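You operate a simulated robot arm through the tools that you are given. There is no shell and no other tool. Be economical: measure what you need, move in short steps, check, and stop when the job is done.

The job below is to be done with a simulated robot arm. You get a single attempt, and the scene is never put back.

Task
Stack the M6 parts bag from the yellow bench top on top of the M4 parts bag. Put three of the steel blocks from the yellow bench top on the blue bench top. Put the cartridge marked "35" from the grey bench top on the yellow bench top and the cartridge labelled "62" on the orange level. Put the open green housing on the yellow bench top. Open the green bench drawer. The order is free.

It is judged by the outcome, as a careful person would: the job done as asked, and still so three seconds after it is handed in. It fails if anything else is knocked over, pushed out of place, dropped, spilled or broken.

Robot
A 6-joint arm with a two-finger gripper on a trunk, on a base that drives. Base frame: it is fixed to the floor where the robot stands at the start and does not move with it; the origin is under the middle of the robot, x ahead of it, y to its left, z up; the surface under the hand at the start is at about z = 740. Units: mm, rad, N and s.
With the tool pointing down near the work surface it reaches from about 340 to 840 mm from the robot's upright axis, wherever it stands. Its first joint turns from -2.897 to 2.897 rad. Places, roughly: blue bench top [3700, 0, 700]; cartridge [1750, -250, 750]; green bench drawer [2900, -2900, 600]; open green housing [2500, -250, 750]; orange level (6x6x3 cm) [2400, -200, 800]; parts bag [750, -250, 750]; steel block [1000, -250, 750]; yellow bench top [900, -300, 700]. Payload 2.45 kg.
The tool frame sits at the grasp point between the pads (the TCP): z along the fingers, y along the line on which they close. The tips reach 20 mm beyond it. Largest opening 140 mm; the body of the gripper starts 168 mm behind the TCP.
Orientation is told as [roll, pitch, yaw] about the base's x, y, z axes, in that order, counted from this pose: with the fingers straight down and closing along the base's y, the tool's x points along the base's -x, its y along +y and its z along -z.

Tools
- The arm moves only by the tool nudge_tool. Its argument "deltas" is a list of rows, each a list of 7 numbers: the shift along the base's x, y, z in units of 25 mm (1.0 is 25 mm), then the turn, a rotation vector about the base's x, y, z in units of 4 degrees (1.0 is 4 degrees), then the closure, from 0 (fully open) to 1 (shut). In form: [[tx, ty, tz, ax, ay, az, claw], ...]. A call has 1 to 8 rows; each row shifts and turns the commanded pose from where the row before left it. A call with a number of a shift or a turn outside -1 to 1 is refused whole. Rows are played at 5 a second. More than 50 mm and 0.15 rad between two rows, or a gripper value outside its range, and nothing of the call is played. A pose out of reach is approached as far as the arm can. The call stops where the force on the tool passes 40 N (or 10 N more than at its start, if that is more) or the arm is blocked; 0.2 s more then pass. The fingers move at their own pace (about 45 mm/s each) and stop on an object; they squeeze with about 26 N. The grip force told is the motor's: it shows also when the fingers shut on nothing. Time passes only in rows, and 0.2 s behind the last, so rows that do not move let the fingers close. The reply holds the time, the measured pose of the TCP, the force on the tool along the base axes, the opening and the grip force, in the units named above and with some noise, with the torque about the TCP (base axes, N m) and any sound that the robot's microphone picked up, and new pictures: "pictures" is both (left out), scene, wrist or none.
- Cameras (640 x 400 px; columns grow to the right, rows downward): "scene" is now at [64.9, 105.7, 1833.4]; the picture's right is [-0.51, -0.86, 0.00], its down [-0.76, 0.45, -0.48] and it looks along [0.41, -0.24, -0.88] (base axes); focal length 292 px, centre (320, 200). "wrist" rides on the gripper at [78, 11, -209] in the tool frame; the picture's right is [-0.14, 0.99, 0.00], its down [-0.92, -0.13, -0.37] and it looks along [-0.37, -0.05, 0.93] (tool axes); focal length 280 px, centre (320, 200).
- move_column(by): slides the trunk up (or, below 0, down) by that many mm; the arm and the scene camera ride with it, the base frame stays. It gives what a move gives, with no picture.
- roll_base(legs): drives the robot by 1 to 6 legs, each [ahead, left, turn to the left] in mm, mm and rad, along the robot's own axes; the way and the turn of a leg run together, so that a leg with both is an arc; at most 1500 mm and 3.142 rad a leg. The arm and the cameras ride along, it lands a little off, and it stops where it bumps. It gives what a move gives, and a new picture of the scene camera.
- head_to(pan, tilt): turns the head with the scene camera to pan (to the left, within 2.496 rad either way) and tilt (down, from -0.506 to 1.204), counted from straight ahead of the robot. It gives what a move gives, and a new picture of the scene camera.
- measure_at(camera, pixels): for up to 12 pixels [column, row] of the newest picture of that camera ("zoom" is the newest enlarged one), the place [x, y, z] in the base frame of the surface seen there, good to about 2 mm. No time passes.
- zoom(camera, box): a new picture of the part [left, top, right, bottom] of that camera's present view, enlarged. No time passes.
- hand_in(): hands the job in; it is judged then, once.

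Work in short steps. Measure before you move; look again where a grasp or a placing could have gone wrong, and mend it. You have 145 turns and 260 pictures in all, those below and enlarged ones among them. Open the gripper and draw the arm clear of the work before you hand the job in, unless the task says otherwise; then end with one line.

The tools are called after "Emit:" by a JSON object that holds its "fn" and its "kwargs". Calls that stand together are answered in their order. nudge_tool: Moves the arm, as the interface text tells. Its arguments: {"type":"object","properties":{"deltas":{"type":"array"},"pictures":{"type":"string","enum":["both","scene","wrist","none"]}},"required":["deltas"]} The other tools are called the same way: move_column (by) slides the trunk up or down; roll_base (legs) drives the base; head_to (pan, tilt) turns the head that bears the scene camera; measure_at (camera, pixels) gives the place of the surface under pixels of a picture; zoom (camera, box) takes an enlarged picture of a part of a camera's view; hand_in () hands the job in.

At the start:

```text
time_s: 0.0
ee_pos: [536.7, -92.2, 985.0]
ee_rot: [0.001, 0.0, 0.002]
contact_force: [0.0, -0.4, 0.3]
torque: [0.04, 0.02, -0.02]
width: 140.1
finger_force: 0.1
trunk travel left (down, up): [-100.0, 130.0]
robot x, y, heading: [1.1, -0.4, -0.001]
head pan, tilt: [-0.532, 1.073]
```

scene: 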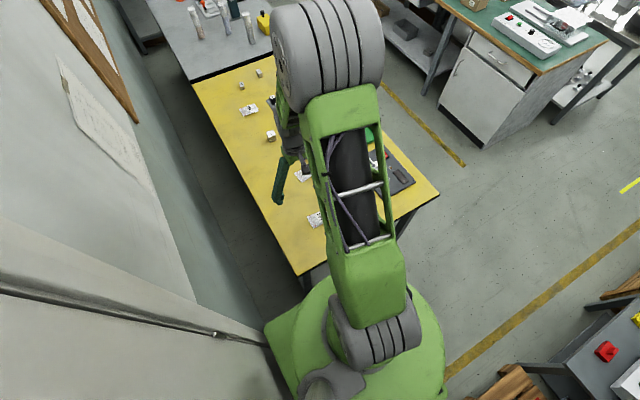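
wrist: 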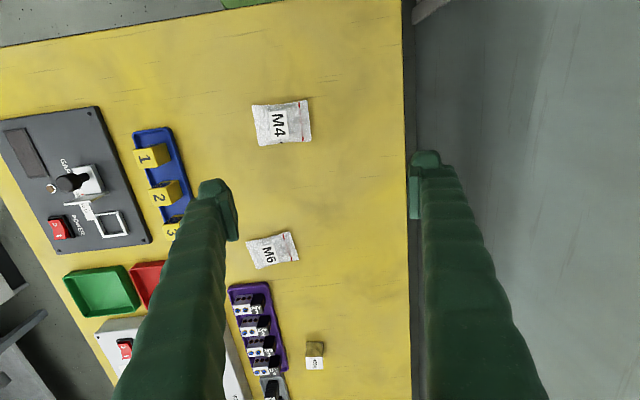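

The wrist picture shows the M4 bag at (283,123), the M6 bag at (272,250) and a block at (314,355). I measure these, and look at the scene from other head angles.

Emit:
{"fn": "measure_at", "kwargs": {"camera": "wrist", "pixels": [[283, 123], [255, 107], [310, 101], [258, 146], [311, 141], [272, 250], [248, 241], [291, 232], [257, 268], [298, 259], [315, 348], [380, 200]]}}

Emit:
{"fn": "zoom", "kwargs": {"camera": "wrist", "box": [200, 80, 400, 400]}}

Emit:
{"fn": "head_to", "kwargs": {"pan": -0.3, "tilt": 0.6}}

```text
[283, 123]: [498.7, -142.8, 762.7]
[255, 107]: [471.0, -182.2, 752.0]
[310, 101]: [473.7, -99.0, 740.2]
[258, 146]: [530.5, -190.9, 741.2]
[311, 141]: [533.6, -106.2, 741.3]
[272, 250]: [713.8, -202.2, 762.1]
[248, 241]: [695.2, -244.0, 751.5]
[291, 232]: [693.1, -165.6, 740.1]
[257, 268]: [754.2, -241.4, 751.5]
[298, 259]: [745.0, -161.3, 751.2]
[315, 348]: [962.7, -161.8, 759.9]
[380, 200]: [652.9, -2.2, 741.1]
```

```text
1.25 times, centred on (300, 240) of wrist
```

zoom: 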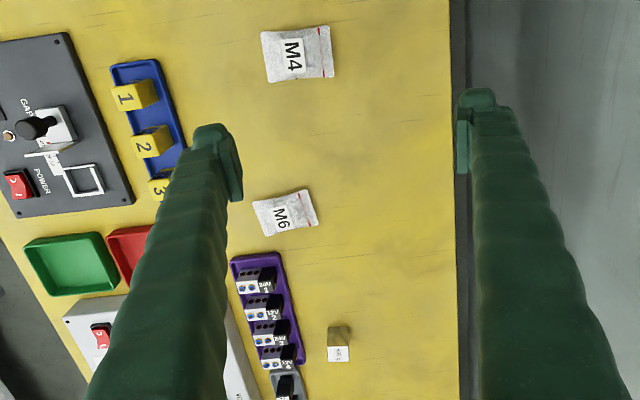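

```text
time_s: 0.9
ee_pos: [536.3, -91.2, 984.5]
ee_rot: [0.001, 0.0, -0.001]
contact_force: [0.3, 0.9, -0.6]
torque: [-0.01, 0.01, 0.0]
width: 139.8
finger_force: 0.1
trunk travel left (down, up): [-100.0, 130.0]
robot x, y, heading: [-0.4, -1.6, -0.001]
head pan, tilt: [-0.3, 0.6]
```

scene: 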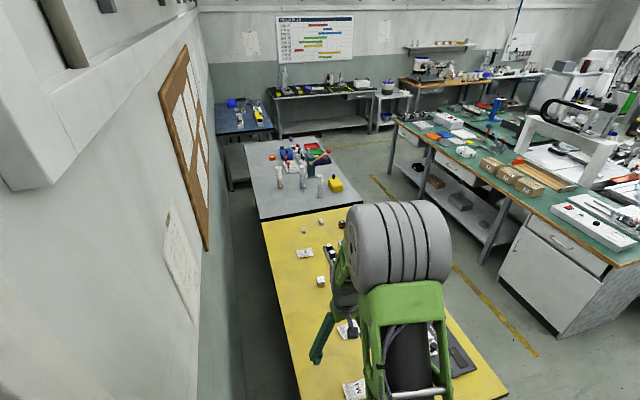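

Zooming on the yellow and grey benches to see the blocks, bags, cartridges and blue bench.

Emit:
{"fn": "zoom", "kwargs": {"camera": "scene", "box": [240, 200, 400, 300]}}

Emit:
{"fn": "zoom", "kwargs": {"camera": "scene", "box": [220, 130, 380, 230]}}

Emit:
{"fn": "zoom", "kwargs": {"camera": "scene", "box": [200, 60, 440, 210]}}

Emit:
{"fn": "zoom", "kwargs": {"camera": "scene", "box": [380, 80, 640, 290]}}

```text
4.00 times, centred on (320, 250) of scene
```

zoom: 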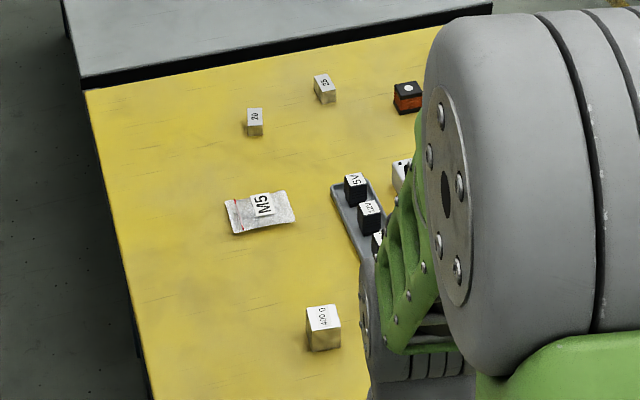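

```text
4.00 times, centred on (300, 180) of scene
```

zoom: 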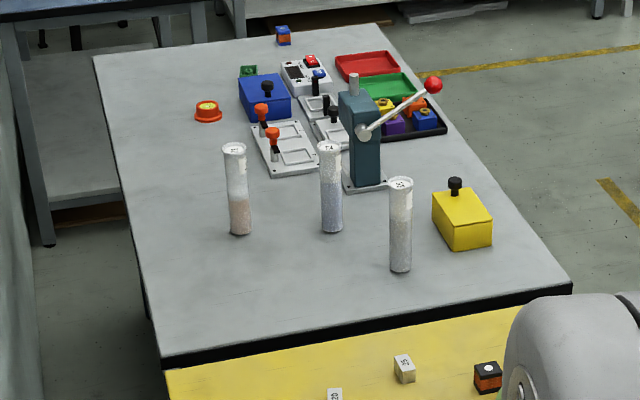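

```text
2.67 times, centred on (320, 135) of scene
```

zoom: 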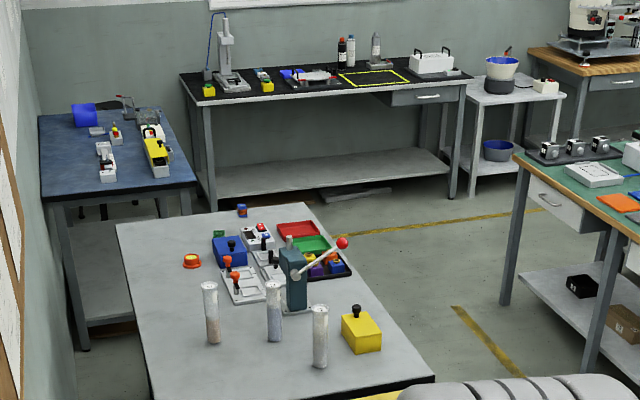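

```text
1.90 times, centred on (510, 185) of scene
```

zoom: 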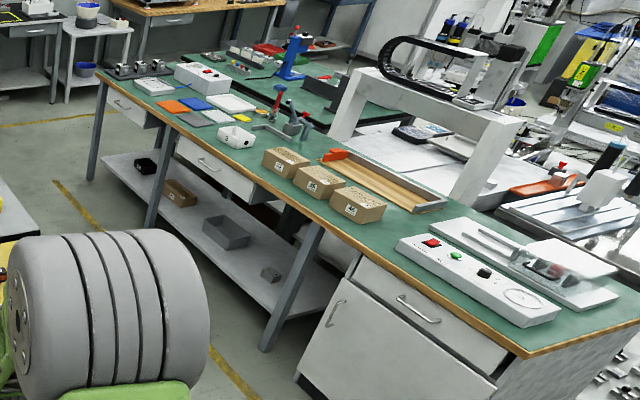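

Measuring the layout in the scene picture: bench corners, blocks, and objects on the grey bench.

Emit:
{"fn": "measure_at", "kwargs": {"camera": "scene", "pixels": [[246, 144], [313, 138], [362, 199], [262, 221], [303, 232], [321, 222], [342, 222], [306, 254], [320, 283], [506, 395], [235, 137], [271, 128]]}}

Emit:
{"fn": "measure_at", "kwargs": {"camera": "scene", "pixels": [[278, 168], [302, 168], [320, 177], [272, 156], [282, 148], [291, 140], [335, 181], [390, 123], [530, 245], [563, 242], [610, 277], [556, 337]]}}

Emit:
{"fn": "head_to", "kwargs": {"pan": -0.9, "tilt": 0.7}}

```text
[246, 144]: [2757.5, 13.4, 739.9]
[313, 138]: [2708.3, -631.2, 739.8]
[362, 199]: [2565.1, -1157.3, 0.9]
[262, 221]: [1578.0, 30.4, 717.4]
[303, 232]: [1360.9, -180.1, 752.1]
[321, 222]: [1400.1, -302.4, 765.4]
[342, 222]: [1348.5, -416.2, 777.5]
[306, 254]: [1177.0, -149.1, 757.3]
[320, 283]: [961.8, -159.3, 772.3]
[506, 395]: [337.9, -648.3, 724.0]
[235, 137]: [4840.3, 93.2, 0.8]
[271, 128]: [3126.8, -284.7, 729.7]
```

```text
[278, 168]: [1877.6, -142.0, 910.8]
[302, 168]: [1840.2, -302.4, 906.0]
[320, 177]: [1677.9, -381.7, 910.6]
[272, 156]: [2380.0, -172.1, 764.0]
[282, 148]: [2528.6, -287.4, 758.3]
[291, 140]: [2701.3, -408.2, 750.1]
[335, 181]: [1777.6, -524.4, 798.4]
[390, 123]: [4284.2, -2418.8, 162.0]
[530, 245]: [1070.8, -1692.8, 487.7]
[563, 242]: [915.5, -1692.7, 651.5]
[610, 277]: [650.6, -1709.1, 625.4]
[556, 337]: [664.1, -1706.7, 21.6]
```

```text
time_s: 1.9
ee_pos: [536.5, -92.4, 984.8]
ee_rot: [-0.002, 0.0, 0.0]
contact_force: [-0.5, 0.1, 0.2]
torque: [0.01, 0.0, -0.01]
width: 139.9
finger_force: 0.0
trunk travel left (down, up): [-100.0, 130.0]
robot x, y, heading: [-4.0, -1.9, -0.002]
head pan, tilt: [-0.901, 0.7]
```

scene: 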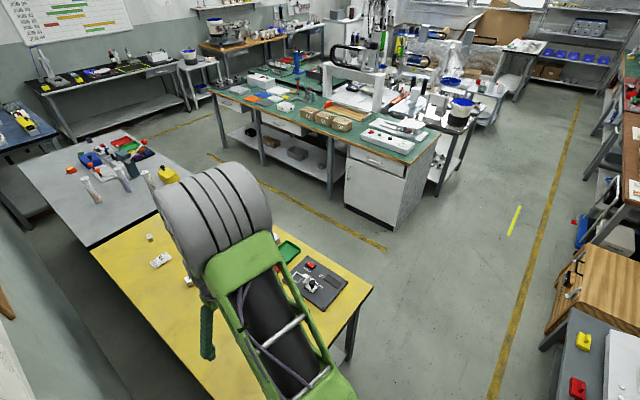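

Looking for the "green bench drawer" near [2900,-2900,600]: zoom on the green benches.

Emit:
{"fn": "zoom", "kwargs": {"camera": "scene", "box": [200, 30, 440, 200]}}

Emit:
{"fn": "measure_at", "kwargs": {"camera": "scene", "pixels": [[285, 88], [310, 80], [300, 60], [265, 75], [215, 90], [240, 105], [290, 130], [375, 160], [330, 60], [437, 125], [410, 165]]}}

```text
2.35 times, centred on (320, 115) of scene
```

zoom: 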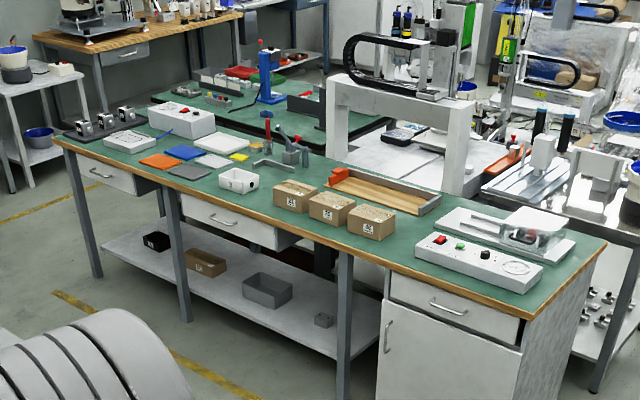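

```text
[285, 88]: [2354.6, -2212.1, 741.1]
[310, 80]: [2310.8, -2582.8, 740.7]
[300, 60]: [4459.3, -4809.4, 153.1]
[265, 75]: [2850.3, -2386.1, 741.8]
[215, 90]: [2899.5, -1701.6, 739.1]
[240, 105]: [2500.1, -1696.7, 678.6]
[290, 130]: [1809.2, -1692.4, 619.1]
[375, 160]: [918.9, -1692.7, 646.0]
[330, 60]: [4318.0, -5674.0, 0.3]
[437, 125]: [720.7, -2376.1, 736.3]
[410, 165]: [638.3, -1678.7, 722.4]
```

Bags and blocks are located: M6 centre ≈ (722,-203), M4 ≈ (502,-145). I first move above M6, turned about +4°, and look.

Emit:
{"fn": "nudge_tool", "kwargs": {"deltas": [[0.93, -0.555, -0.6, 0, 0, 0.2, 0.1], [0.93, -0.555, -0.6, 0, 0, 0.2, 0.1], [0.93, -0.555, -0.6, 0, 0, 0.2, 0.1], [0.93, -0.555, -0.6, 0, 0, 0.2, 0.1], [0.93, -0.555, -0.6, 0, 0, 0.2, 0.1], [0.93, -0.555, -0.6, 0, 0, 0, 0.1], [0.93, -0.555, -0.6, 0, 0, 0, 0.1], [0.93, -0.555, -0.6, 0, 0, 0, 0.1]], "pictures": "wrist"}}

```text
time_s: 3.7
ee_pos: [726.3, -201.5, 863.2]
ee_rot: [-0.001, 0.0, 0.07]
contact_force: [0.8, -0.2, 0.6]
torque: [-0.01, 0.0, -0.02]
width: 126.3
finger_force: 0.1
trunk travel left (down, up): [-100.0, 130.0]
robot x, y, heading: [-0.3, 0.8, 0.001]
head pan, tilt: [-0.901, 0.7]
```

wrist: 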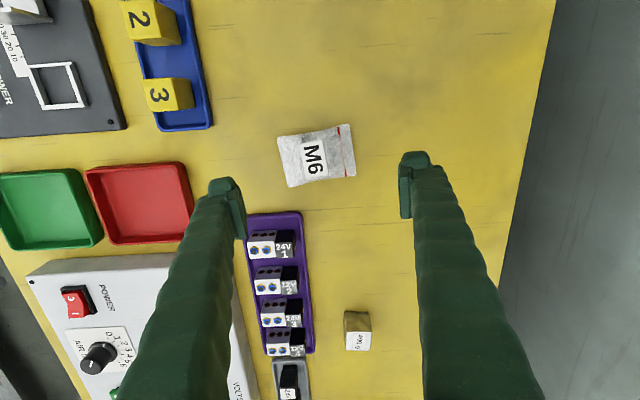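

The M6 bag is at (316,155), the purple tray starts at (250,213). Measuring corners and clearances.

Emit:
{"fn": "measure_at", "kwargs": {"camera": "wrist", "pixels": [[278, 138], [347, 125], [355, 174], [289, 187], [316, 155], [249, 216], [299, 212], [190, 165], [210, 125], [357, 330], [262, 135]]}}

Emit:
{"fn": "zoom", "kwargs": {"camera": "wrist", "box": [240, 100, 400, 200]}}

```text
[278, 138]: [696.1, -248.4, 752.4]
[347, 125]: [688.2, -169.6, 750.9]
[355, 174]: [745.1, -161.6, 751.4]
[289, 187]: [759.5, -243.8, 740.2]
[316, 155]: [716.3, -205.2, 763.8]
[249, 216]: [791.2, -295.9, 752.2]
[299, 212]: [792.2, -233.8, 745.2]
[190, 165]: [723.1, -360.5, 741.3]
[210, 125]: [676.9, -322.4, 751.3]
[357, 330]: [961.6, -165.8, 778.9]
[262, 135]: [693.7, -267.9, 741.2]
```

```text
4.00 times, centred on (320, 150) of wrist
```

zoom: 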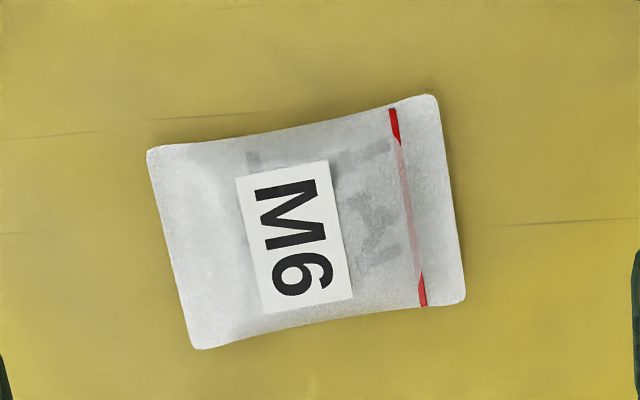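

Bag centre ≈ (722,-206), yaw ≈ 0.13. Lowering to TCP z ≈ 764 (tips 4 mm above the top) and closing.

Emit:
{"fn": "nudge_tool", "kwargs": {"deltas": [[-0.16, -0.16, -0.8, 0, 0, 0.9, 0.1], [0, 0, -0.8, 0, 0, 0, 0.1], [0, 0, -0.8, 0, 0, 0, 0.1], [0, 0, -0.8, 0, 0, 0, 0.1], [0, 0, -0.76, 0, 0, 0, 0.1], [0, 0, 0, 0, 0, 0, 0.1]], "pictures": "wrist"}}

Emit:
{"fn": "nudge_tool", "kwargs": {"deltas": [[0, 0, 0, 0, 0, 0, 0.3], [0, 0, 0, 0, 0, 0, 0.5], [0, 0, 0, 0, 0, 0, 0.7], [0, 0, 0, 0, 0, 0, 0.9], [0, 0, 0, 0, 0, 0, 1], [0, 0, 0, 0, 0, 0, 1]], "pictures": "wrist"}}

```text
time_s: 5.1
ee_pos: [718.1, -207.3, 764.0]
ee_rot: [0.0, 0.0, 0.131]
contact_force: [0.5, 0.0, 0.1]
torque: [0.0, 0.0, 0.0]
width: 126.4
finger_force: 0.1
trunk travel left (down, up): [-100.0, 130.0]
robot x, y, heading: [-3.8, -1.2, 0.001]
head pan, tilt: [-0.901, 0.7]
```

wrist: 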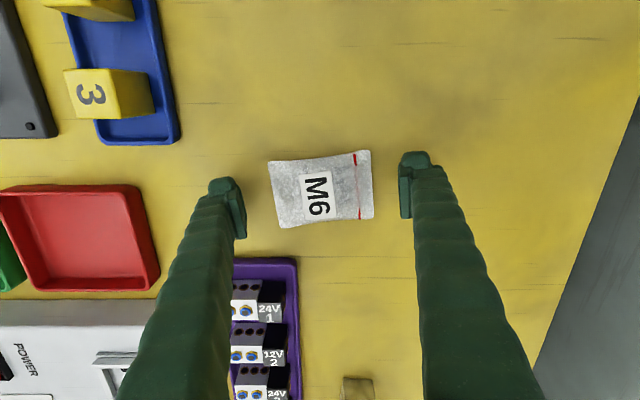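

```text
time_s: 6.5
ee_pos: [718.2, -206.2, 765.4]
ee_rot: [-0.001, 0.001, 0.132]
contact_force: [-1.3, -0.4, 0.7]
torque: [0.0, 0.01, 0.02]
width: 78.6
finger_force: 25.9
trunk travel left (down, up): [-100.0, 130.0]
robot x, y, heading: [1.6, 3.5, 0.001]
head pan, tilt: [-0.901, 0.7]
```

wrist: 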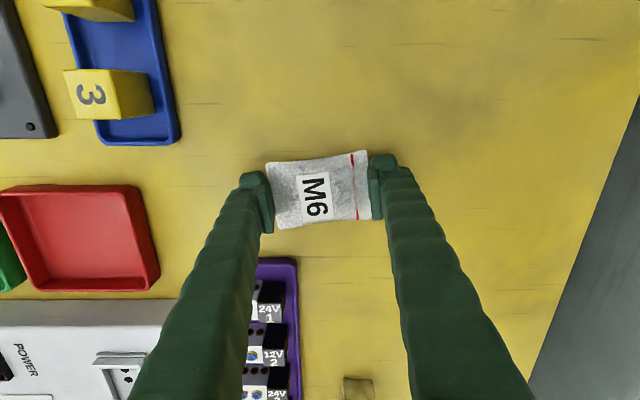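

Gripped at 78.6 mm. Lifting 60 mm, then moving over M4.

Emit:
{"fn": "nudge_tool", "kwargs": {"deltas": [[0, 0, 0.8, 0, 0, 0, 1], [0, 0, 0.8, 0, 0, 0, 1], [0, 0, 0.8, 0, 0, 0, 1], [-0.8, 0.2, 0, 0, 0, -0.4, 1], [-0.8, 0.2, 0, 0, 0, -0.4, 1], [-0.8, 0.2, 0, 0, 0, -0.4, 1], [-0.8, 0.2, 0, 0, 0, -0.4, 1]], "pictures": "wrist"}}

```text
time_s: 8.1
ee_pos: [637.7, -186.8, 824.6]
ee_rot: [-0.001, 0.002, 0.022]
contact_force: [-0.7, -1.0, -0.4]
torque: [-0.05, -0.01, -0.01]
width: 78.7
finger_force: 26.1
trunk travel left (down, up): [-100.0, 130.0]
robot x, y, heading: [-1.8, -1.3, -0.004]
head pan, tilt: [-0.901, 0.7]
```

wrist: 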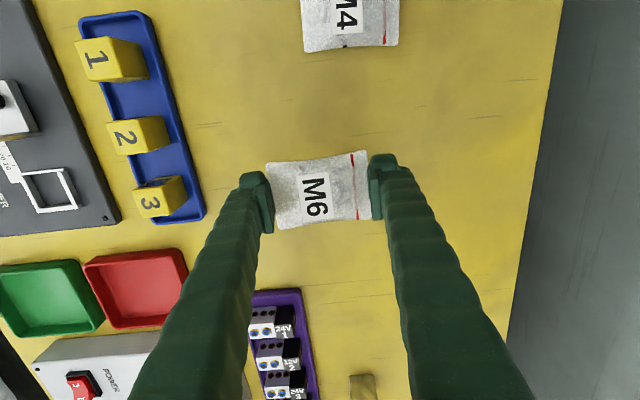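

Measuring M4's near edge (305,52)-(397,46) and the held bag for the offset.

Emit:
{"fn": "measure_at", "kwargs": {"camera": "wrist", "pixels": [[306, 50], [396, 44], [302, 5], [397, 3], [270, 165], [363, 152], [280, 227], [368, 217], [345, 20], [317, 190]]}}

```text
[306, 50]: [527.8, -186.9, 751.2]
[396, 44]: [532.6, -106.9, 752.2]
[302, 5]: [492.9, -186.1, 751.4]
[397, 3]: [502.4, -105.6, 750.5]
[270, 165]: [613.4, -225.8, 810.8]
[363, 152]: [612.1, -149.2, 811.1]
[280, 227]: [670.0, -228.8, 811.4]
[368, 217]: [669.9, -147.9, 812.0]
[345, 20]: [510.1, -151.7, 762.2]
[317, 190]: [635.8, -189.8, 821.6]
```

M4 centre ≈ (501,-147). Moving over it, then lowering.

Emit:
{"fn": "nudge_tool", "kwargs": {"deltas": [[-0.8, 0.235, 0, 0, 0, -0.2, 1], [-0.8, 0.235, 0, 0, 0, -0.2, 1], [-0.8, 0.235, 0, 0, 0, -0.2, 1], [-0.8, 0.235, 0, 0, 0, -0.15, 1], [-0.8, 0.235, 0, 0, 0, 0, 1], [-0.8, 0.235, 0, 0, 0, 0, 1], [-0.8, 0.235, 0, 0, 0, 0, 1]], "pictures": "none"}}

Emit:
{"fn": "nudge_tool", "kwargs": {"deltas": [[0, 0, -0.5, 0, 0, 0, 1], [0, 0, -0.5, 0, 0, 0, 1], [0, 0, -0.3, 0, 0, 0, 1], [0, 0, -0.1, 0, 0, 0, 1], [0, 0, 0, 0, 0, 0, 1]], "pictures": "wrist"}}

```text
time_s: 9.7
ee_pos: [499.0, -145.2, 826.0]
ee_rot: [0.001, 0.0, -0.033]
contact_force: [-0.2, 0.4, -1.3]
torque: [0.02, -0.02, 0.0]
width: 78.8
finger_force: 25.6
trunk travel left (down, up): [-100.0, 130.0]
robot x, y, heading: [-0.3, 0.2, 0.002]
head pan, tilt: [-0.901, 0.7]
```

```text
time_s: 10.9
ee_pos: [500.1, -146.9, 789.6]
ee_rot: [0.001, -0.001, -0.03]
contact_force: [-0.8, -0.8, -0.4]
torque: [0.0, 0.0, -0.01]
width: 78.6
finger_force: 26.2
trunk travel left (down, up): [-100.0, 130.0]
robot x, y, heading: [2.3, 1.4, 0.002]
head pan, tilt: [-0.901, 0.7]
```

wrist: 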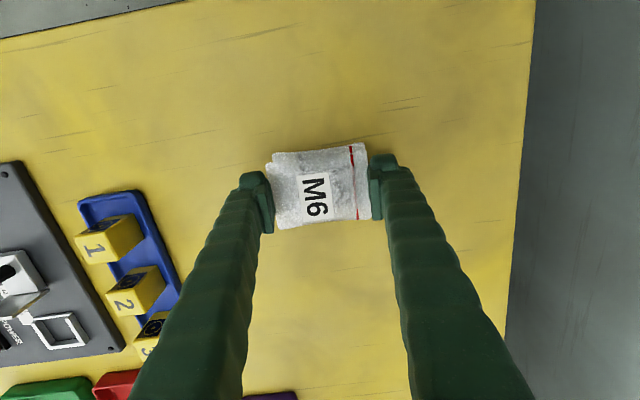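

No contact yet; lowering in 1.5 mm steps.

Emit:
{"fn": "nudge_tool", "kwargs": {"deltas": [[0, 0, -0.06, 0, 0, 0, 1], [0, 0, -0.06, 0, 0, 0, 1], [0, 0, -0.04, 0, 0, 0, 1], [0, 0, 0, 0, 0, 0, 1]], "pictures": "none"}}

```text
time_s: 11.9
ee_pos: [499.2, -145.9, 786.3]
ee_rot: [0.0, -0.001, -0.031]
contact_force: [0.2, 0.6, -0.7]
torque: [0.02, 0.04, 0.03]
width: 78.7
finger_force: 25.4
trunk travel left (down, up): [-100.0, 130.0]
robot x, y, heading: [-2.8, 2.5, -0.001]
head pan, tilt: [-0.901, 0.7]
```

Still no load; a few more small steps down.

Emit:
{"fn": "nudge_tool", "kwargs": {"deltas": [[0, 0, -0.06, 0, 0, 0, 1], [0, 0, -0.06, 0, 0, 0, 1], [0, 0, 0, 0, 0, 0, 1]], "pictures": "none"}}

Emit:
{"fn": "zoom", "kwargs": {"camera": "wrist", "box": [220, 110, 420, 270]}}

```text
time_s: 12.7
ee_pos: [497.7, -145.2, 784.3]
ee_rot: [-0.001, -0.002, -0.032]
contact_force: [1.0, 3.6, 15.4]
torque: [0.36, -0.19, 0.04]
width: 78.6
finger_force: 25.8
trunk travel left (down, up): [-100.0, 130.0]
robot x, y, heading: [0.4, -0.1, 0.003]
head pan, tilt: [-0.901, 0.7]
```

```text
2.50 times, centred on (320, 190) of wrist
```

zoom: 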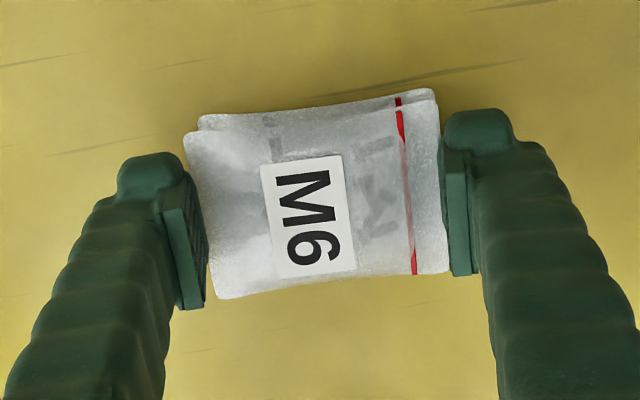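

Contact at 15 N, well aligned. Releasing and rising.

Emit:
{"fn": "nudge_tool", "kwargs": {"deltas": [[0, 0, 0.03, 0, 0, 0, 0.3], [0, 0, 0, 0, 0, 0, 0.25], [0, 0, 0, 0, 0, 0, 0.2], [0, 0, 0.6, 0, 0, 0, 0.2], [0, 0, 1, 0, 0, 0, 0.2], [0, 0, 1, 0, 0, 0, 0.2], [0, 0, 1, 0, 0, 0, 0.2], [0, 0, 1, 0, 0, 0, 0.2]], "pictures": "wrist"}}

```text
time_s: 14.5
ee_pos: [496.0, -145.2, 897.9]
ee_rot: [-0.001, 0.0, -0.032]
contact_force: [-0.1, -0.2, 0.0]
torque: [0.01, -0.02, 0.0]
width: 112.0
finger_force: 0.1
trunk travel left (down, up): [-100.0, 130.0]
robot x, y, heading: [2.6, -2.1, -0.002]
head pan, tilt: [-0.901, 0.7]
```

wrist: 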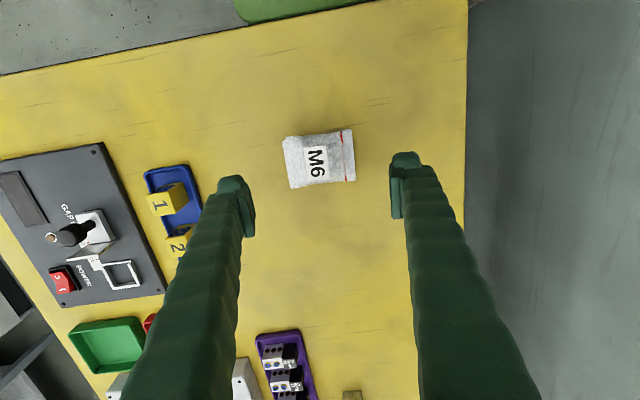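

M6 is stacked on M4. Before driving I measure free space to my right (dark table edges) and raise the arm.

Emit:
{"fn": "nudge_tool", "kwargs": {"deltas": [[0, 0, 1, 0, 0, 0.4, 0.2], [0, 0, 1, 0, 0, 0.1, 0.2], [0, 0, 1, 0, 0, 0, 0.2], [0, 0, 1, 0, 0, 0, 0.2]], "pictures": "none"}}

Emit:
{"fn": "head_to", "kwargs": {"pan": -1.4, "tilt": 0.9}}

```text
time_s: 15.5
ee_pos: [497.1, -144.3, 999.2]
ee_rot: [0.001, -0.002, 0.004]
contact_force: [0.4, 0.2, -0.8]
torque: [-0.01, -0.07, -0.02]
width: 112.3
finger_force: 0.0
trunk travel left (down, up): [-100.0, 130.0]
robot x, y, heading: [1.8, 2.1, -0.003]
head pan, tilt: [-0.901, 0.7]
```

```text
time_s: 16.4
ee_pos: [498.5, -145.0, 998.0]
ee_rot: [0.001, 0.001, 0.005]
contact_force: [0.0, -0.1, -0.6]
torque: [0.02, 0.0, 0.03]
width: 112.0
finger_force: 0.1
trunk travel left (down, up): [-100.0, 130.0]
robot x, y, heading: [0.0, -1.6, -0.002]
head pan, tilt: [-1.4, 0.901]
```

scene: 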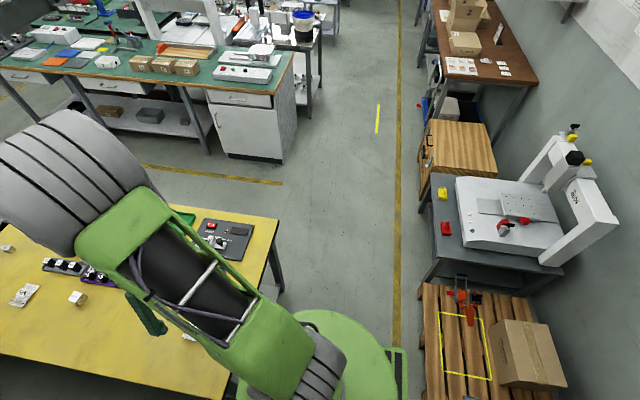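

Measuring base outline and obstacles on the right.

Emit:
{"fn": "measure_at", "kwargs": {"camera": "scene", "pixels": [[388, 375], [305, 316], [360, 325], [278, 222], [420, 290], [425, 210], [280, 180], [300, 160], [395, 370]]}}

```text
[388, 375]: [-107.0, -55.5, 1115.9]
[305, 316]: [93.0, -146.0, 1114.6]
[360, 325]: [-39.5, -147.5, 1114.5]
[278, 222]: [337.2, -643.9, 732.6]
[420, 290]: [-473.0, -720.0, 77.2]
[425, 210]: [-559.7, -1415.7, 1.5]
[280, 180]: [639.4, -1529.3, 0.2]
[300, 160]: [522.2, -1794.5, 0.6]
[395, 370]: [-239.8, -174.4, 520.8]
```

Clear to the right. Driving right 985, turning left 90°, then along the aisle to x≈1000.

Emit:
{"fn": "roll_base", "kwargs": {"legs": [[0, -1000, 0], [0, 0, 1.571], [0, -1050, 0]]}}

Emit:
{"fn": "head_to", "kwargs": {"pan": 0.5, "tilt": 0.7}}

Emit:
{"fn": "head_to", "kwargs": {"pan": -0.6, "tilt": 0.65}}

```text
time_s: 38.3
ee_pos: [1153.6, -448.2, 998.4]
ee_rot: [0.0, 0.001, 1.621]
contact_force: [0.1, -0.2, -0.6]
torque: [0.03, 0.02, -0.01]
width: 112.0
finger_force: 0.0
trunk travel left (down, up): [-100.0, 130.0]
robot x, y, heading: [1035.2, -953.3, 1.613]
head pan, tilt: [-1.4, 0.901]
```

scene: 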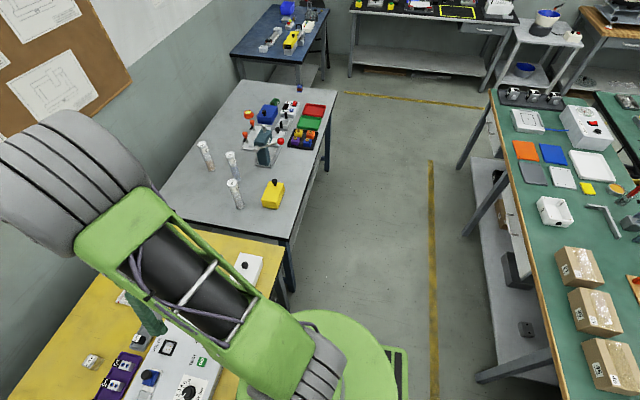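

```text
time_s: 40.2
ee_pos: [1154.5, -447.0, 998.2]
ee_rot: [-0.002, 0.001, 1.621]
contact_force: [-0.4, -0.1, -0.5]
torque: [0.01, 0.02, -0.01]
width: 111.8
finger_force: 0.1
trunk travel left (down, up): [-100.0, 130.0]
robot x, y, heading: [1033.0, -950.4, 1.618]
head pan, tilt: [0.499, 0.7]
```

scene: 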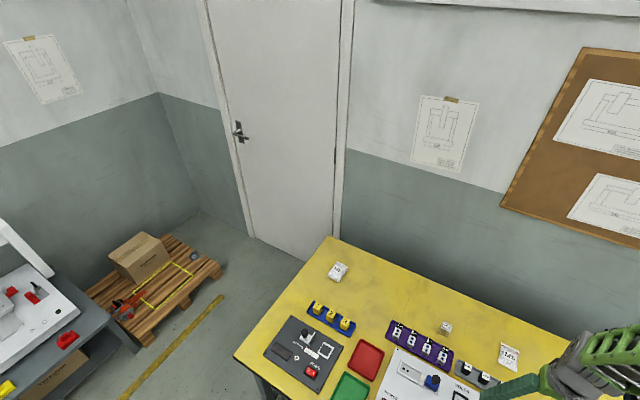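

```text
time_s: 41.5
ee_pos: [1153.2, -447.8, 998.8]
ee_rot: [-0.001, -0.001, 1.621]
contact_force: [-0.3, 0.3, 0.8]
torque: [0.03, 0.03, 0.0]
width: 112.0
finger_force: 0.1
trunk travel left (down, up): [-100.0, 130.0]
robot x, y, heading: [1032.9, -948.9, 1.621]
head pan, tilt: [-0.6, 0.649]
```

scene: 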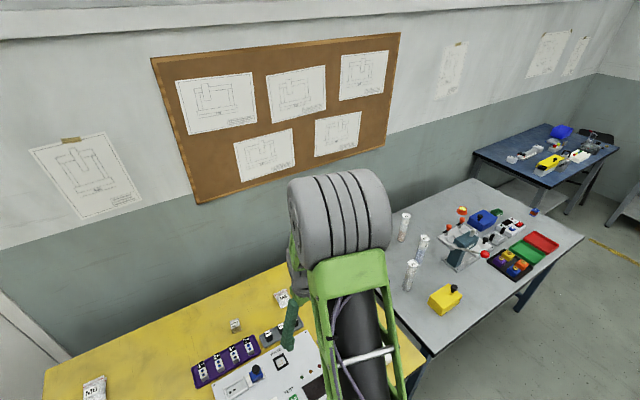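

Standing at (1033,-950) heading 1.62. Moving the arm toward the first block (962,-162) for a wrist look.

Emit:
{"fn": "nudge_tool", "kwargs": {"deltas": [[-0.9, 1, -0.4, 0, 0, -0.7, 0.2], [-0.9, 1, -0.4, 0, 0, 0, 0.2], [-0.9, 1, -0.4, 0, 0, 0, 0.2], [-0.9, 1, -0.4, 0, 0, 0, 0.3], [-0.9, 1, -0.4, 0, 0, 0, 0.3], [-0.9, 1, -0.4, 0, 0, 0, 0.3], [-0.9, 1, -0.4, 0, 0, 0, 0.3], [-0.9, 1, -0.4, 0, 0, 0, 0.3]], "pictures": "wrist"}}

```text
time_s: 43.3
ee_pos: [973.1, -247.6, 918.1]
ee_rot: [0.0, -0.001, 1.573]
contact_force: [0.3, -0.4, 0.7]
torque: [-0.01, -0.01, -0.04]
width: 97.9
finger_force: 0.0
trunk travel left (down, up): [-100.0, 130.0]
robot x, y, heading: [1034.6, -950.8, 1.617]
head pan, tilt: [-0.6, 0.649]
```

wrist: 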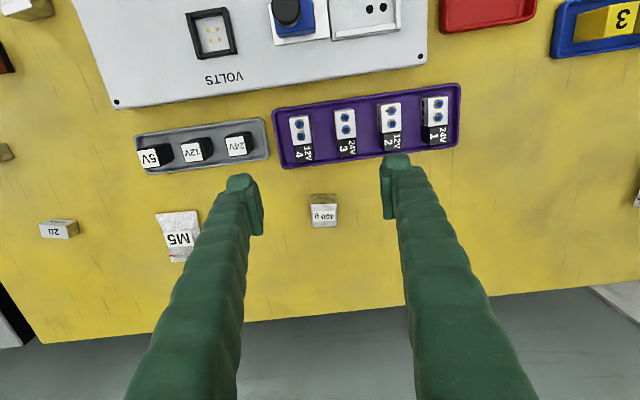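

Several small blocks appear: "400 g" (323,212), "20" (60,228), another at (25,8) and (5,152). Zooming to tell their material.

Emit:
{"fn": "zoom", "kwargs": {"camera": "wrist", "box": [280, 180, 360, 240]}}

Emit:
{"fn": "zoom", "kwargs": {"camera": "wrist", "box": [0, 130, 160, 260]}}

Emit:
{"fn": "zoom", "kwargs": {"camera": "wrist", "box": [0, 0, 80, 60]}}

Emit:
{"fn": "measure_at", "kwargs": {"camera": "wrist", "pixels": [[311, 195], [337, 194], [323, 201], [323, 225], [310, 227], [337, 226], [25, 8], [5, 152], [60, 224], [5, 60]]}}

```text
6.67 times, centred on (320, 210) of wrist
```

zoom: 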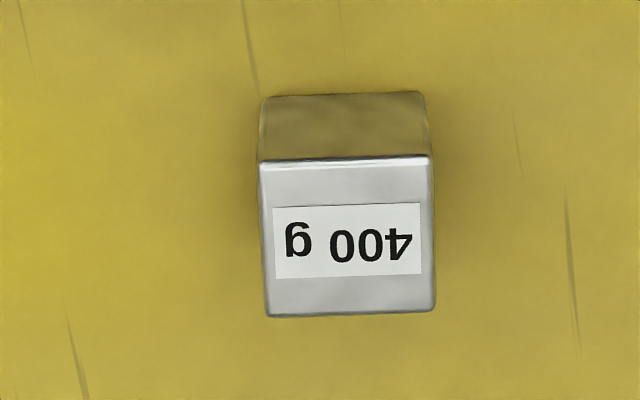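

```text
3.08 times, centred on (80, 195) of wrist
```

zoom: 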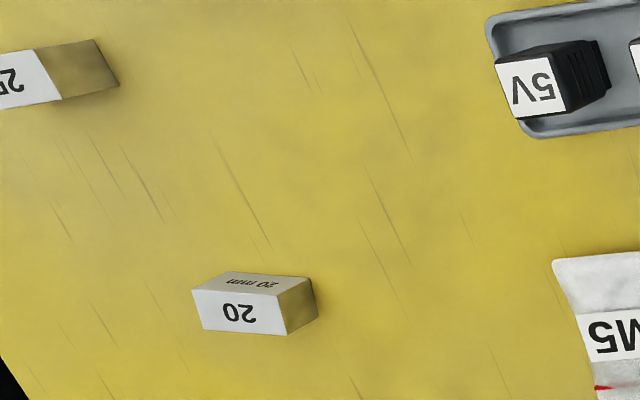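

```text
6.67 times, centred on (40, 30) of wrist
```

zoom: 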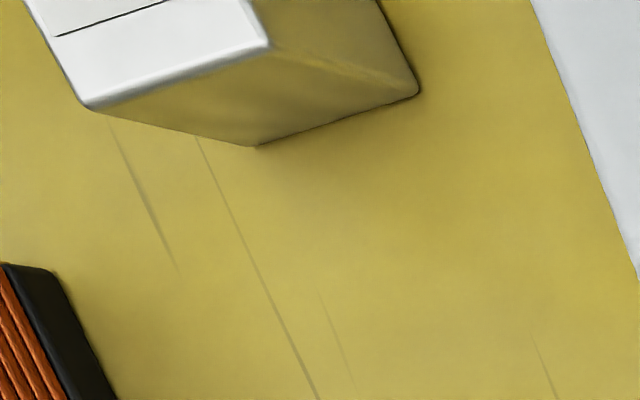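

```text
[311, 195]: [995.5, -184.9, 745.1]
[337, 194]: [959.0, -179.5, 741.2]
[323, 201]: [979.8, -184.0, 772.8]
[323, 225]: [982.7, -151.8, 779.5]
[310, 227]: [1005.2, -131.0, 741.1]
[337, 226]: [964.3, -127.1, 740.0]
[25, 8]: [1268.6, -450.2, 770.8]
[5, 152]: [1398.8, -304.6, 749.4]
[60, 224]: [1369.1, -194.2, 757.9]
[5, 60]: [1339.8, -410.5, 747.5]
```

All are polished steel (the brown is the table's reflection). I'll take the 400 g one first; measuring its top corners.

Emit:
{"fn": "zoom", "kwargs": {"camera": "wrist", "box": [280, 180, 360, 240]}}

Emit:
{"fn": "measure_at", "kwargs": {"camera": "zoom", "pixels": [[268, 168], [425, 165], [428, 304], [272, 308], [348, 240]]}}

```text
6.67 times, centred on (320, 210) of wrist
```

zoom: 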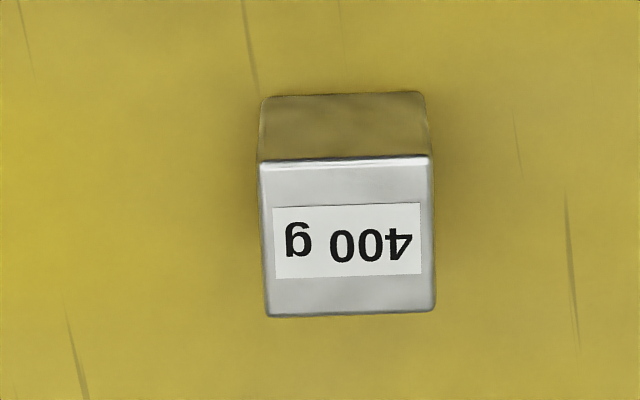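

```text
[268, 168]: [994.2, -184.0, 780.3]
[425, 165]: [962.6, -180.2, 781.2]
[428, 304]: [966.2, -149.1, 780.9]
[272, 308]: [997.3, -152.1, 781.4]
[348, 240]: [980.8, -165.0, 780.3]
```

Block centre (980,-166), top 780, turned about −0.11. Descending over it to TCP z 767.

Emit:
{"fn": "nudge_tool", "kwargs": {"deltas": [[0.1, 0.9, -0.3, 0, 0, -0.8, 0.4], [0.1, 0.9, -0.3, 0, 0, -0.8, 0.4], [0.08, 0.9, -0.8, 0, 0, 0, 0.4], [0, 0.56, -0.9, 0, 0, 0, 0.4], [0, 0, -0.9, 0, 0, 0, 0.4], [0, 0, -0.9, 0, 0, 0, 0.4]], "pictures": "wrist"}}

```text
time_s: 44.7
ee_pos: [982.5, -165.8, 814.0]
ee_rot: [-0.001, 0.001, 1.46]
contact_force: [0.7, -0.3, -0.1]
torque: [0.01, 0.01, 0.01]
width: 84.2
finger_force: 0.0
trunk travel left (down, up): [-100.0, 130.0]
robot x, y, heading: [1035.7, -953.1, 1.619]
head pan, tilt: [-0.6, 0.649]
```

wrist: 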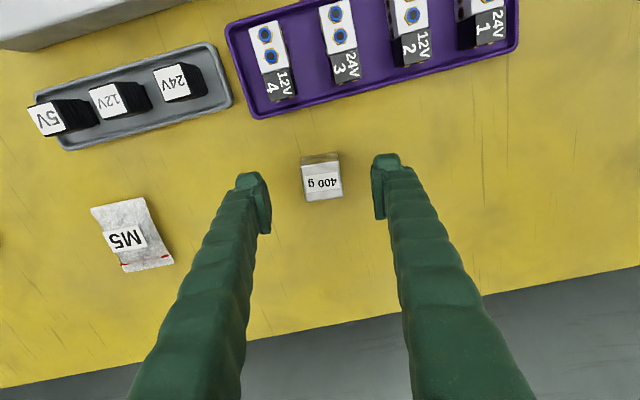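

Checking the block's orientation at this height.

Emit:
{"fn": "zoom", "kwargs": {"camera": "wrist", "box": [280, 145, 360, 205]}}

Emit:
{"fn": "measure_at", "kwargs": {"camera": "wrist", "pixels": [[303, 169], [339, 165], [340, 191], [306, 198]]}}

```text
6.67 times, centred on (320, 175) of wrist
```

zoom: 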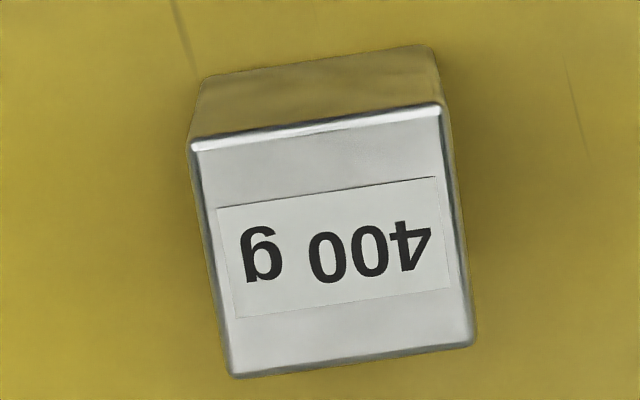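

```text
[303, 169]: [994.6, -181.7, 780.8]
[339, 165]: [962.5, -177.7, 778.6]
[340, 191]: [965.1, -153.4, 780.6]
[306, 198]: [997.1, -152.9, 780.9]
```

Aligned. Descending and closing.

Emit:
{"fn": "nudge_tool", "kwargs": {"deltas": [[-0.08, 0, -0.9, 0, 0, 0, 0.4], [0, 0, -0.9, 0, 0, 0, 0.4], [0, 0, -0.05, 0, 0, 0, 0.55], [0, 0, 0, 0, 0, 0, 0.7], [0, 0, 0, 0, 0, 0, 0.85], [0, 0, 0, 0, 0, 0, 1], [0, 0, 0, 0, 0, 0, 1]], "pictures": "none"}}

Emit:
{"fn": "nudge_tool", "kwargs": {"deltas": [[0, 0, 0.8, 0, 0, 0, 1], [0, 0, 1, 0, 0, 0, 1], [0, 0, 1, 0, 0, 0, 1], [0, -0.8, 1, 0, 0, 0, 1], [0, -0.8, 1, 0, 0, 0, 1], [0, -0.8, 1, 0, 0, 0, 1], [0, -0.8, 1, 0, 0, 0, 1], [0, -0.8, 1, 0, 0, 0, 1]], "pictures": "wrist"}}

```text
time_s: 46.3
ee_pos: [977.8, -167.5, 769.0]
ee_rot: [-0.001, 0.0, 1.461]
contact_force: [0.4, -0.1, -0.4]
torque: [0.02, -0.02, -0.03]
width: 35.0
finger_force: 26.3
trunk travel left (down, up): [-100.0, 130.0]
robot x, y, heading: [1031.7, -953.3, 1.617]
head pan, tilt: [-0.6, 0.649]
```

```text
time_s: 48.1
ee_pos: [978.3, -269.5, 967.2]
ee_rot: [0.0, 0.0, 1.46]
contact_force: [-0.8, -0.6, -3.7]
torque: [0.02, 0.02, 0.01]
width: 34.6
finger_force: 25.6
trunk travel left (down, up): [-100.0, 130.0]
robot x, y, heading: [1031.9, -949.2, 1.619]
head pan, tilt: [-0.6, 0.649]
```

wrist: 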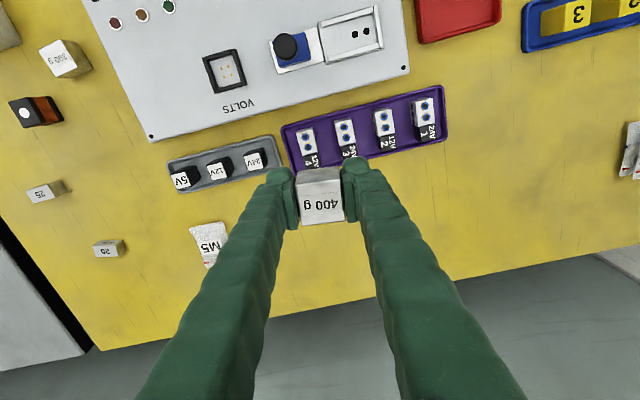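

Held (34.6 mm, ~0.4 kg). More blocks at the left: an "800 g"-like block at (65,58) and one at (5,30). Zooming.

Emit:
{"fn": "zoom", "kwargs": {"camera": "wrist", "box": [0, 0, 160, 260]}}

Emit:
{"fn": "measure_at", "kwargs": {"camera": "wrist", "pixels": [[62, 56], [3, 30], [40, 193], [106, 248], [30, 110]]}}

Emit:
{"fn": "zoom", "kwargs": {"camera": "wrist", "box": [0, 0, 110, 80]}}

```text
1.54 times, centred on (80, 130) of wrist
```

zoom: 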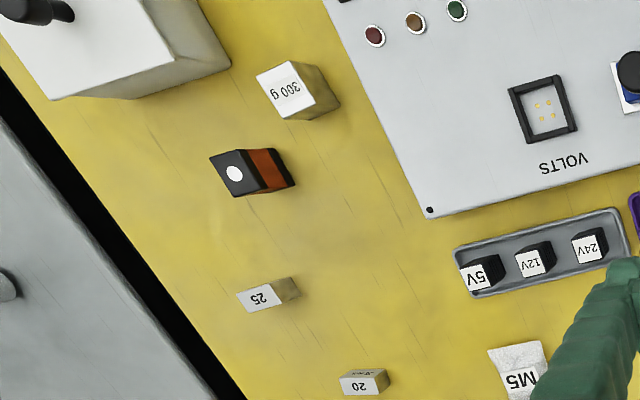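

```text
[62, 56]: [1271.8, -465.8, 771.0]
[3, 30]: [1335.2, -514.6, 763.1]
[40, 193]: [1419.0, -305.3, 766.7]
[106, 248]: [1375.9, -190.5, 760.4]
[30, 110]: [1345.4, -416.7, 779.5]
```

```text
5.00 times, centred on (55, 40) of wrist
```

zoom: 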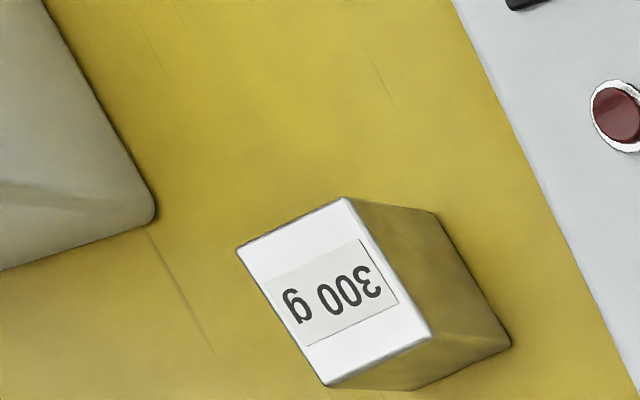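

Four steel blocks exist (400 g, 300 g, 20, 25); I'll take 400 g, 300 g and one gauge block. Raising the column for clearance, squaring the heading and driving to the blue bench.

Emit:
{"fn": "move_column", "kwargs": {"by": 125}}

Emit:
{"fn": "roll_base", "kwargs": {"legs": [[-50, 0, -0.047], [0, -1250, 0], [0, -1050, 0]]}}

Emit:
{"fn": "head_to", "kwargs": {"pan": -0.6, "tilt": 0.8}}

```text
time_s: 49.6
ee_pos: [977.6, -268.0, 1090.8]
ee_rot: [0.002, 0.0, 1.463]
contact_force: [-0.7, -0.1, -3.9]
torque: [0.0, 0.02, 0.01]
width: 34.9
finger_force: 26.2
trunk travel left (down, up): [-225.0, 5.0]
robot x, y, heading: [1027.4, -950.5, 1.617]
head pan, tilt: [-0.6, 0.649]
```

```text
time_s: 70.8
ee_pos: [3356.1, -307.5, 1091.2]
ee_rot: [0.0, 0.0, 1.397]
contact_force: [-0.5, 0.2, -3.8]
torque: [0.0, -0.02, 0.03]
width: 35.3
finger_force: 26.0
trunk travel left (down, up): [-225.0, 5.0]
robot x, y, heading: [3368.8, -988.7, 1.556]
head pan, tilt: [-0.6, 0.649]
```

scene: 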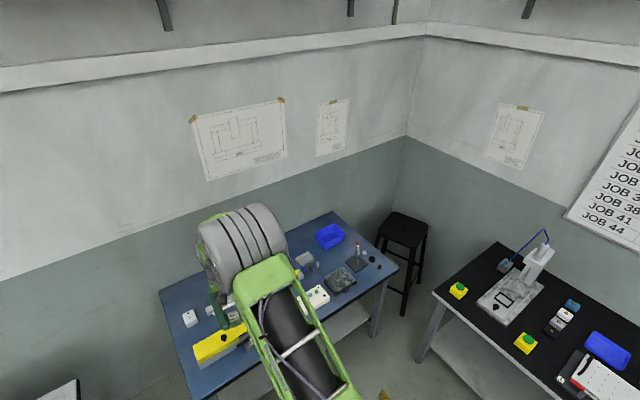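

```text
time_s: 71.5
ee_pos: [3356.2, -306.7, 1090.8]
ee_rot: [0.0, 0.0, 1.398]
contact_force: [-0.1, 0.0, -5.2]
torque: [0.01, 0.01, 0.0]
width: 35.0
finger_force: 26.2
trunk travel left (down, up): [-225.0, 5.0]
robot x, y, heading: [3366.7, -995.0, 1.56]
head pan, tilt: [-0.6, 0.799]
```

scene: 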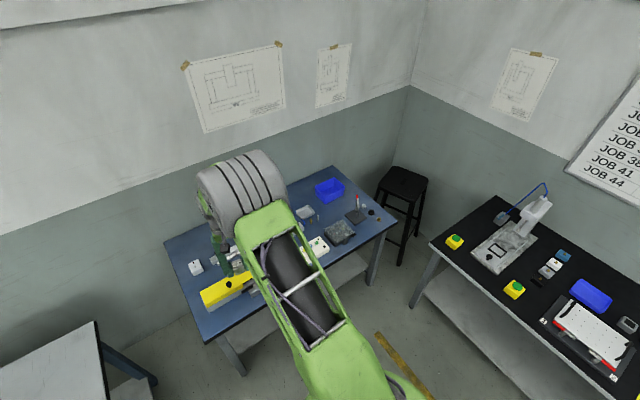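

Find free space on the blue bench: zooming and measuring its edges and gaps.

Emit:
{"fn": "zoom", "kwargs": {"camera": "scene", "box": [150, 150, 410, 350]}}

Emit:
{"fn": "measure_at", "kwargs": {"camera": "scene", "pixels": [[207, 340], [398, 222], [168, 243], [332, 168], [375, 235], [350, 255], [210, 325], [190, 300], [200, 281], [365, 243], [330, 262], [290, 190]]}}

Emit:
{"fn": "nudge_tool", "kwargs": {"deltas": [[0, 0, 0, 0, 0, 0, 1]], "pictures": "wrist"}}

```text
2.00 times, centred on (280, 250) of scene
```

zoom: 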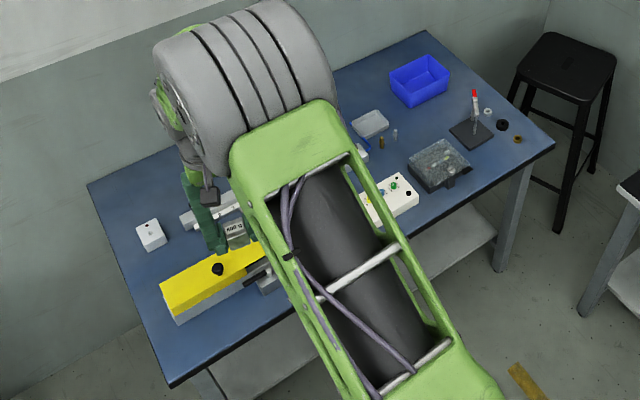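

```text
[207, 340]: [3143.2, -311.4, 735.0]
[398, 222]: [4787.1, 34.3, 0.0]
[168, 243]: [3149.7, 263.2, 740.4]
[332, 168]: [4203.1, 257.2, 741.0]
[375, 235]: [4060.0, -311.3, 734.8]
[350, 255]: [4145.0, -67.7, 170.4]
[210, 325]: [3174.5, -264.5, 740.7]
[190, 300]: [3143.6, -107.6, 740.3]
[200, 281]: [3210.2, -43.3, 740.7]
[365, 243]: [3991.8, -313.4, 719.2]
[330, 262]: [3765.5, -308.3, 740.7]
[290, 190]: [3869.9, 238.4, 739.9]
```

```text
time_s: 71.9
ee_pos: [3354.1, -305.6, 1090.7]
ee_rot: [-0.001, 0.0, 1.399]
contact_force: [-0.1, -0.1, -4.2]
torque: [-0.03, 0.01, 0.0]
width: 35.0
finger_force: 26.1
trunk travel left (down, up): [-225.0, 5.0]
robot x, y, heading: [3368.1, -989.0, 1.552]
head pan, tilt: [-0.6, 0.799]
```

wrist: 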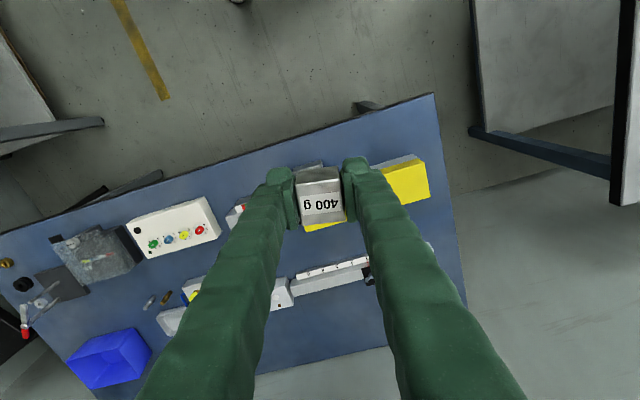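

Measuring candidate free spots in the wrist view along the bench front.

Emit:
{"fn": "measure_at", "kwargs": {"camera": "wrist", "pixels": [[380, 115], [400, 152], [425, 160], [430, 202], [440, 250], [434, 96], [235, 170], [240, 205], [210, 198], [130, 190], [300, 135], [400, 340]]}}

Emit:
{"fn": "zoom", "kwargs": {"camera": "wrist", "box": [180, 80, 480, 280]}}

```text
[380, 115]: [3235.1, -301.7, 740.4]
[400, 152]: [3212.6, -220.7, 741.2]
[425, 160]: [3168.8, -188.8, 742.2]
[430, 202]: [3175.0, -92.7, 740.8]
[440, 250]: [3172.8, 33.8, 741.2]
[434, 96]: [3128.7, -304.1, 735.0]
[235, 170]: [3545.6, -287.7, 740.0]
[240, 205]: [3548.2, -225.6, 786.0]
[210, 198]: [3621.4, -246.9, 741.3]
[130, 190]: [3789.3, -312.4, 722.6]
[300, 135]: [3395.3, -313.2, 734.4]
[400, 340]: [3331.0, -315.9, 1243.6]
```

```text
2.00 times, centred on (330, 180) of wrist
```

zoom: 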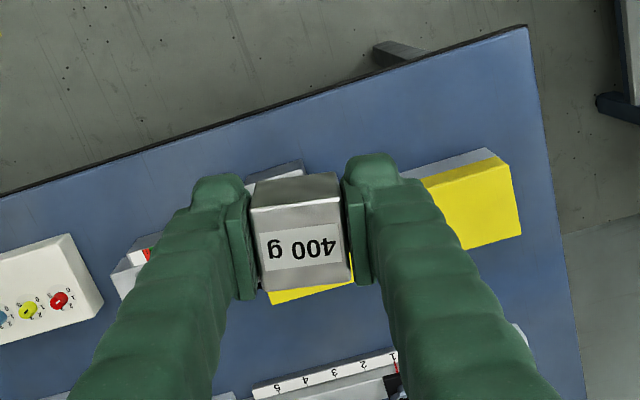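

The front strip at x≈3215, y≈−268 is free. Moving over it, lower and squared.

Emit:
{"fn": "nudge_tool", "kwargs": {"deltas": [[-0.7, 0.19, -0.9, 0, 0, 0.6, 1], [-0.7, 0.19, -0.9, 0, 0, 0.6, 1], [-0.7, 0.19, -0.9, 0, 0, 0.6, 1], [-0.7, 0.19, -0.9, 0, 0, 0.7, 1], [-0.7, 0.19, -0.9, 0, 0, 0, 1], [-0.7, 0.19, -0.9, 0, 0, 0, 1], [-0.7, 0.19, -0.9, 0, 0, 0, 1], [-0.7, 0.19, -0.9, 0, 0, 0, 1]], "pictures": "wrist"}}

```text
time_s: 73.7
ee_pos: [3213.7, -267.0, 909.3]
ee_rot: [-0.002, 0.0, 1.573]
contact_force: [-0.9, -0.4, -4.7]
torque: [0.0, -0.02, -0.02]
width: 35.1
finger_force: 26.2
trunk travel left (down, up): [-225.0, 5.0]
robot x, y, heading: [3366.6, -991.0, 1.559]
head pan, tilt: [-0.6, 0.799]
```

wrist: 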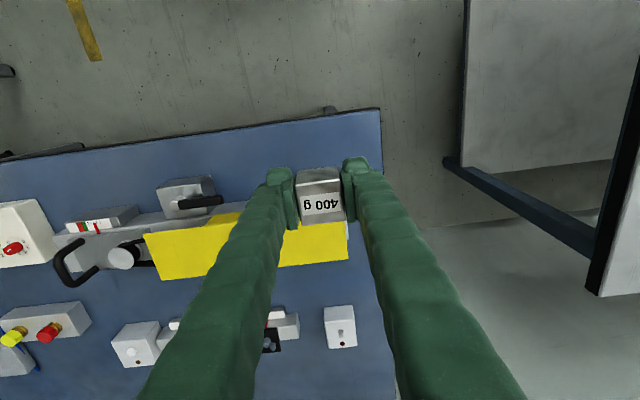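

Measuring the strip's front/back limits here.

Emit:
{"fn": "measure_at", "kwargs": {"camera": "wrist", "pixels": [[320, 125], [345, 215], [350, 222], [250, 205], [240, 140], [225, 190], [375, 180], [345, 250], [160, 185], [100, 170], [256, 190]]}}

```text
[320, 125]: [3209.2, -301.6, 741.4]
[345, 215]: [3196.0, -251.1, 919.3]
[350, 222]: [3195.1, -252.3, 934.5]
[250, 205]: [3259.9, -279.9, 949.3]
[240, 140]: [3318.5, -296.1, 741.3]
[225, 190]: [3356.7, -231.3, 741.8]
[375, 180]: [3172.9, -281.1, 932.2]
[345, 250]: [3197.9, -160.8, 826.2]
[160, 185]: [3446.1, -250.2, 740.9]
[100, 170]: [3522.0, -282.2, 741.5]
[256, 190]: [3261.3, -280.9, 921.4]
```

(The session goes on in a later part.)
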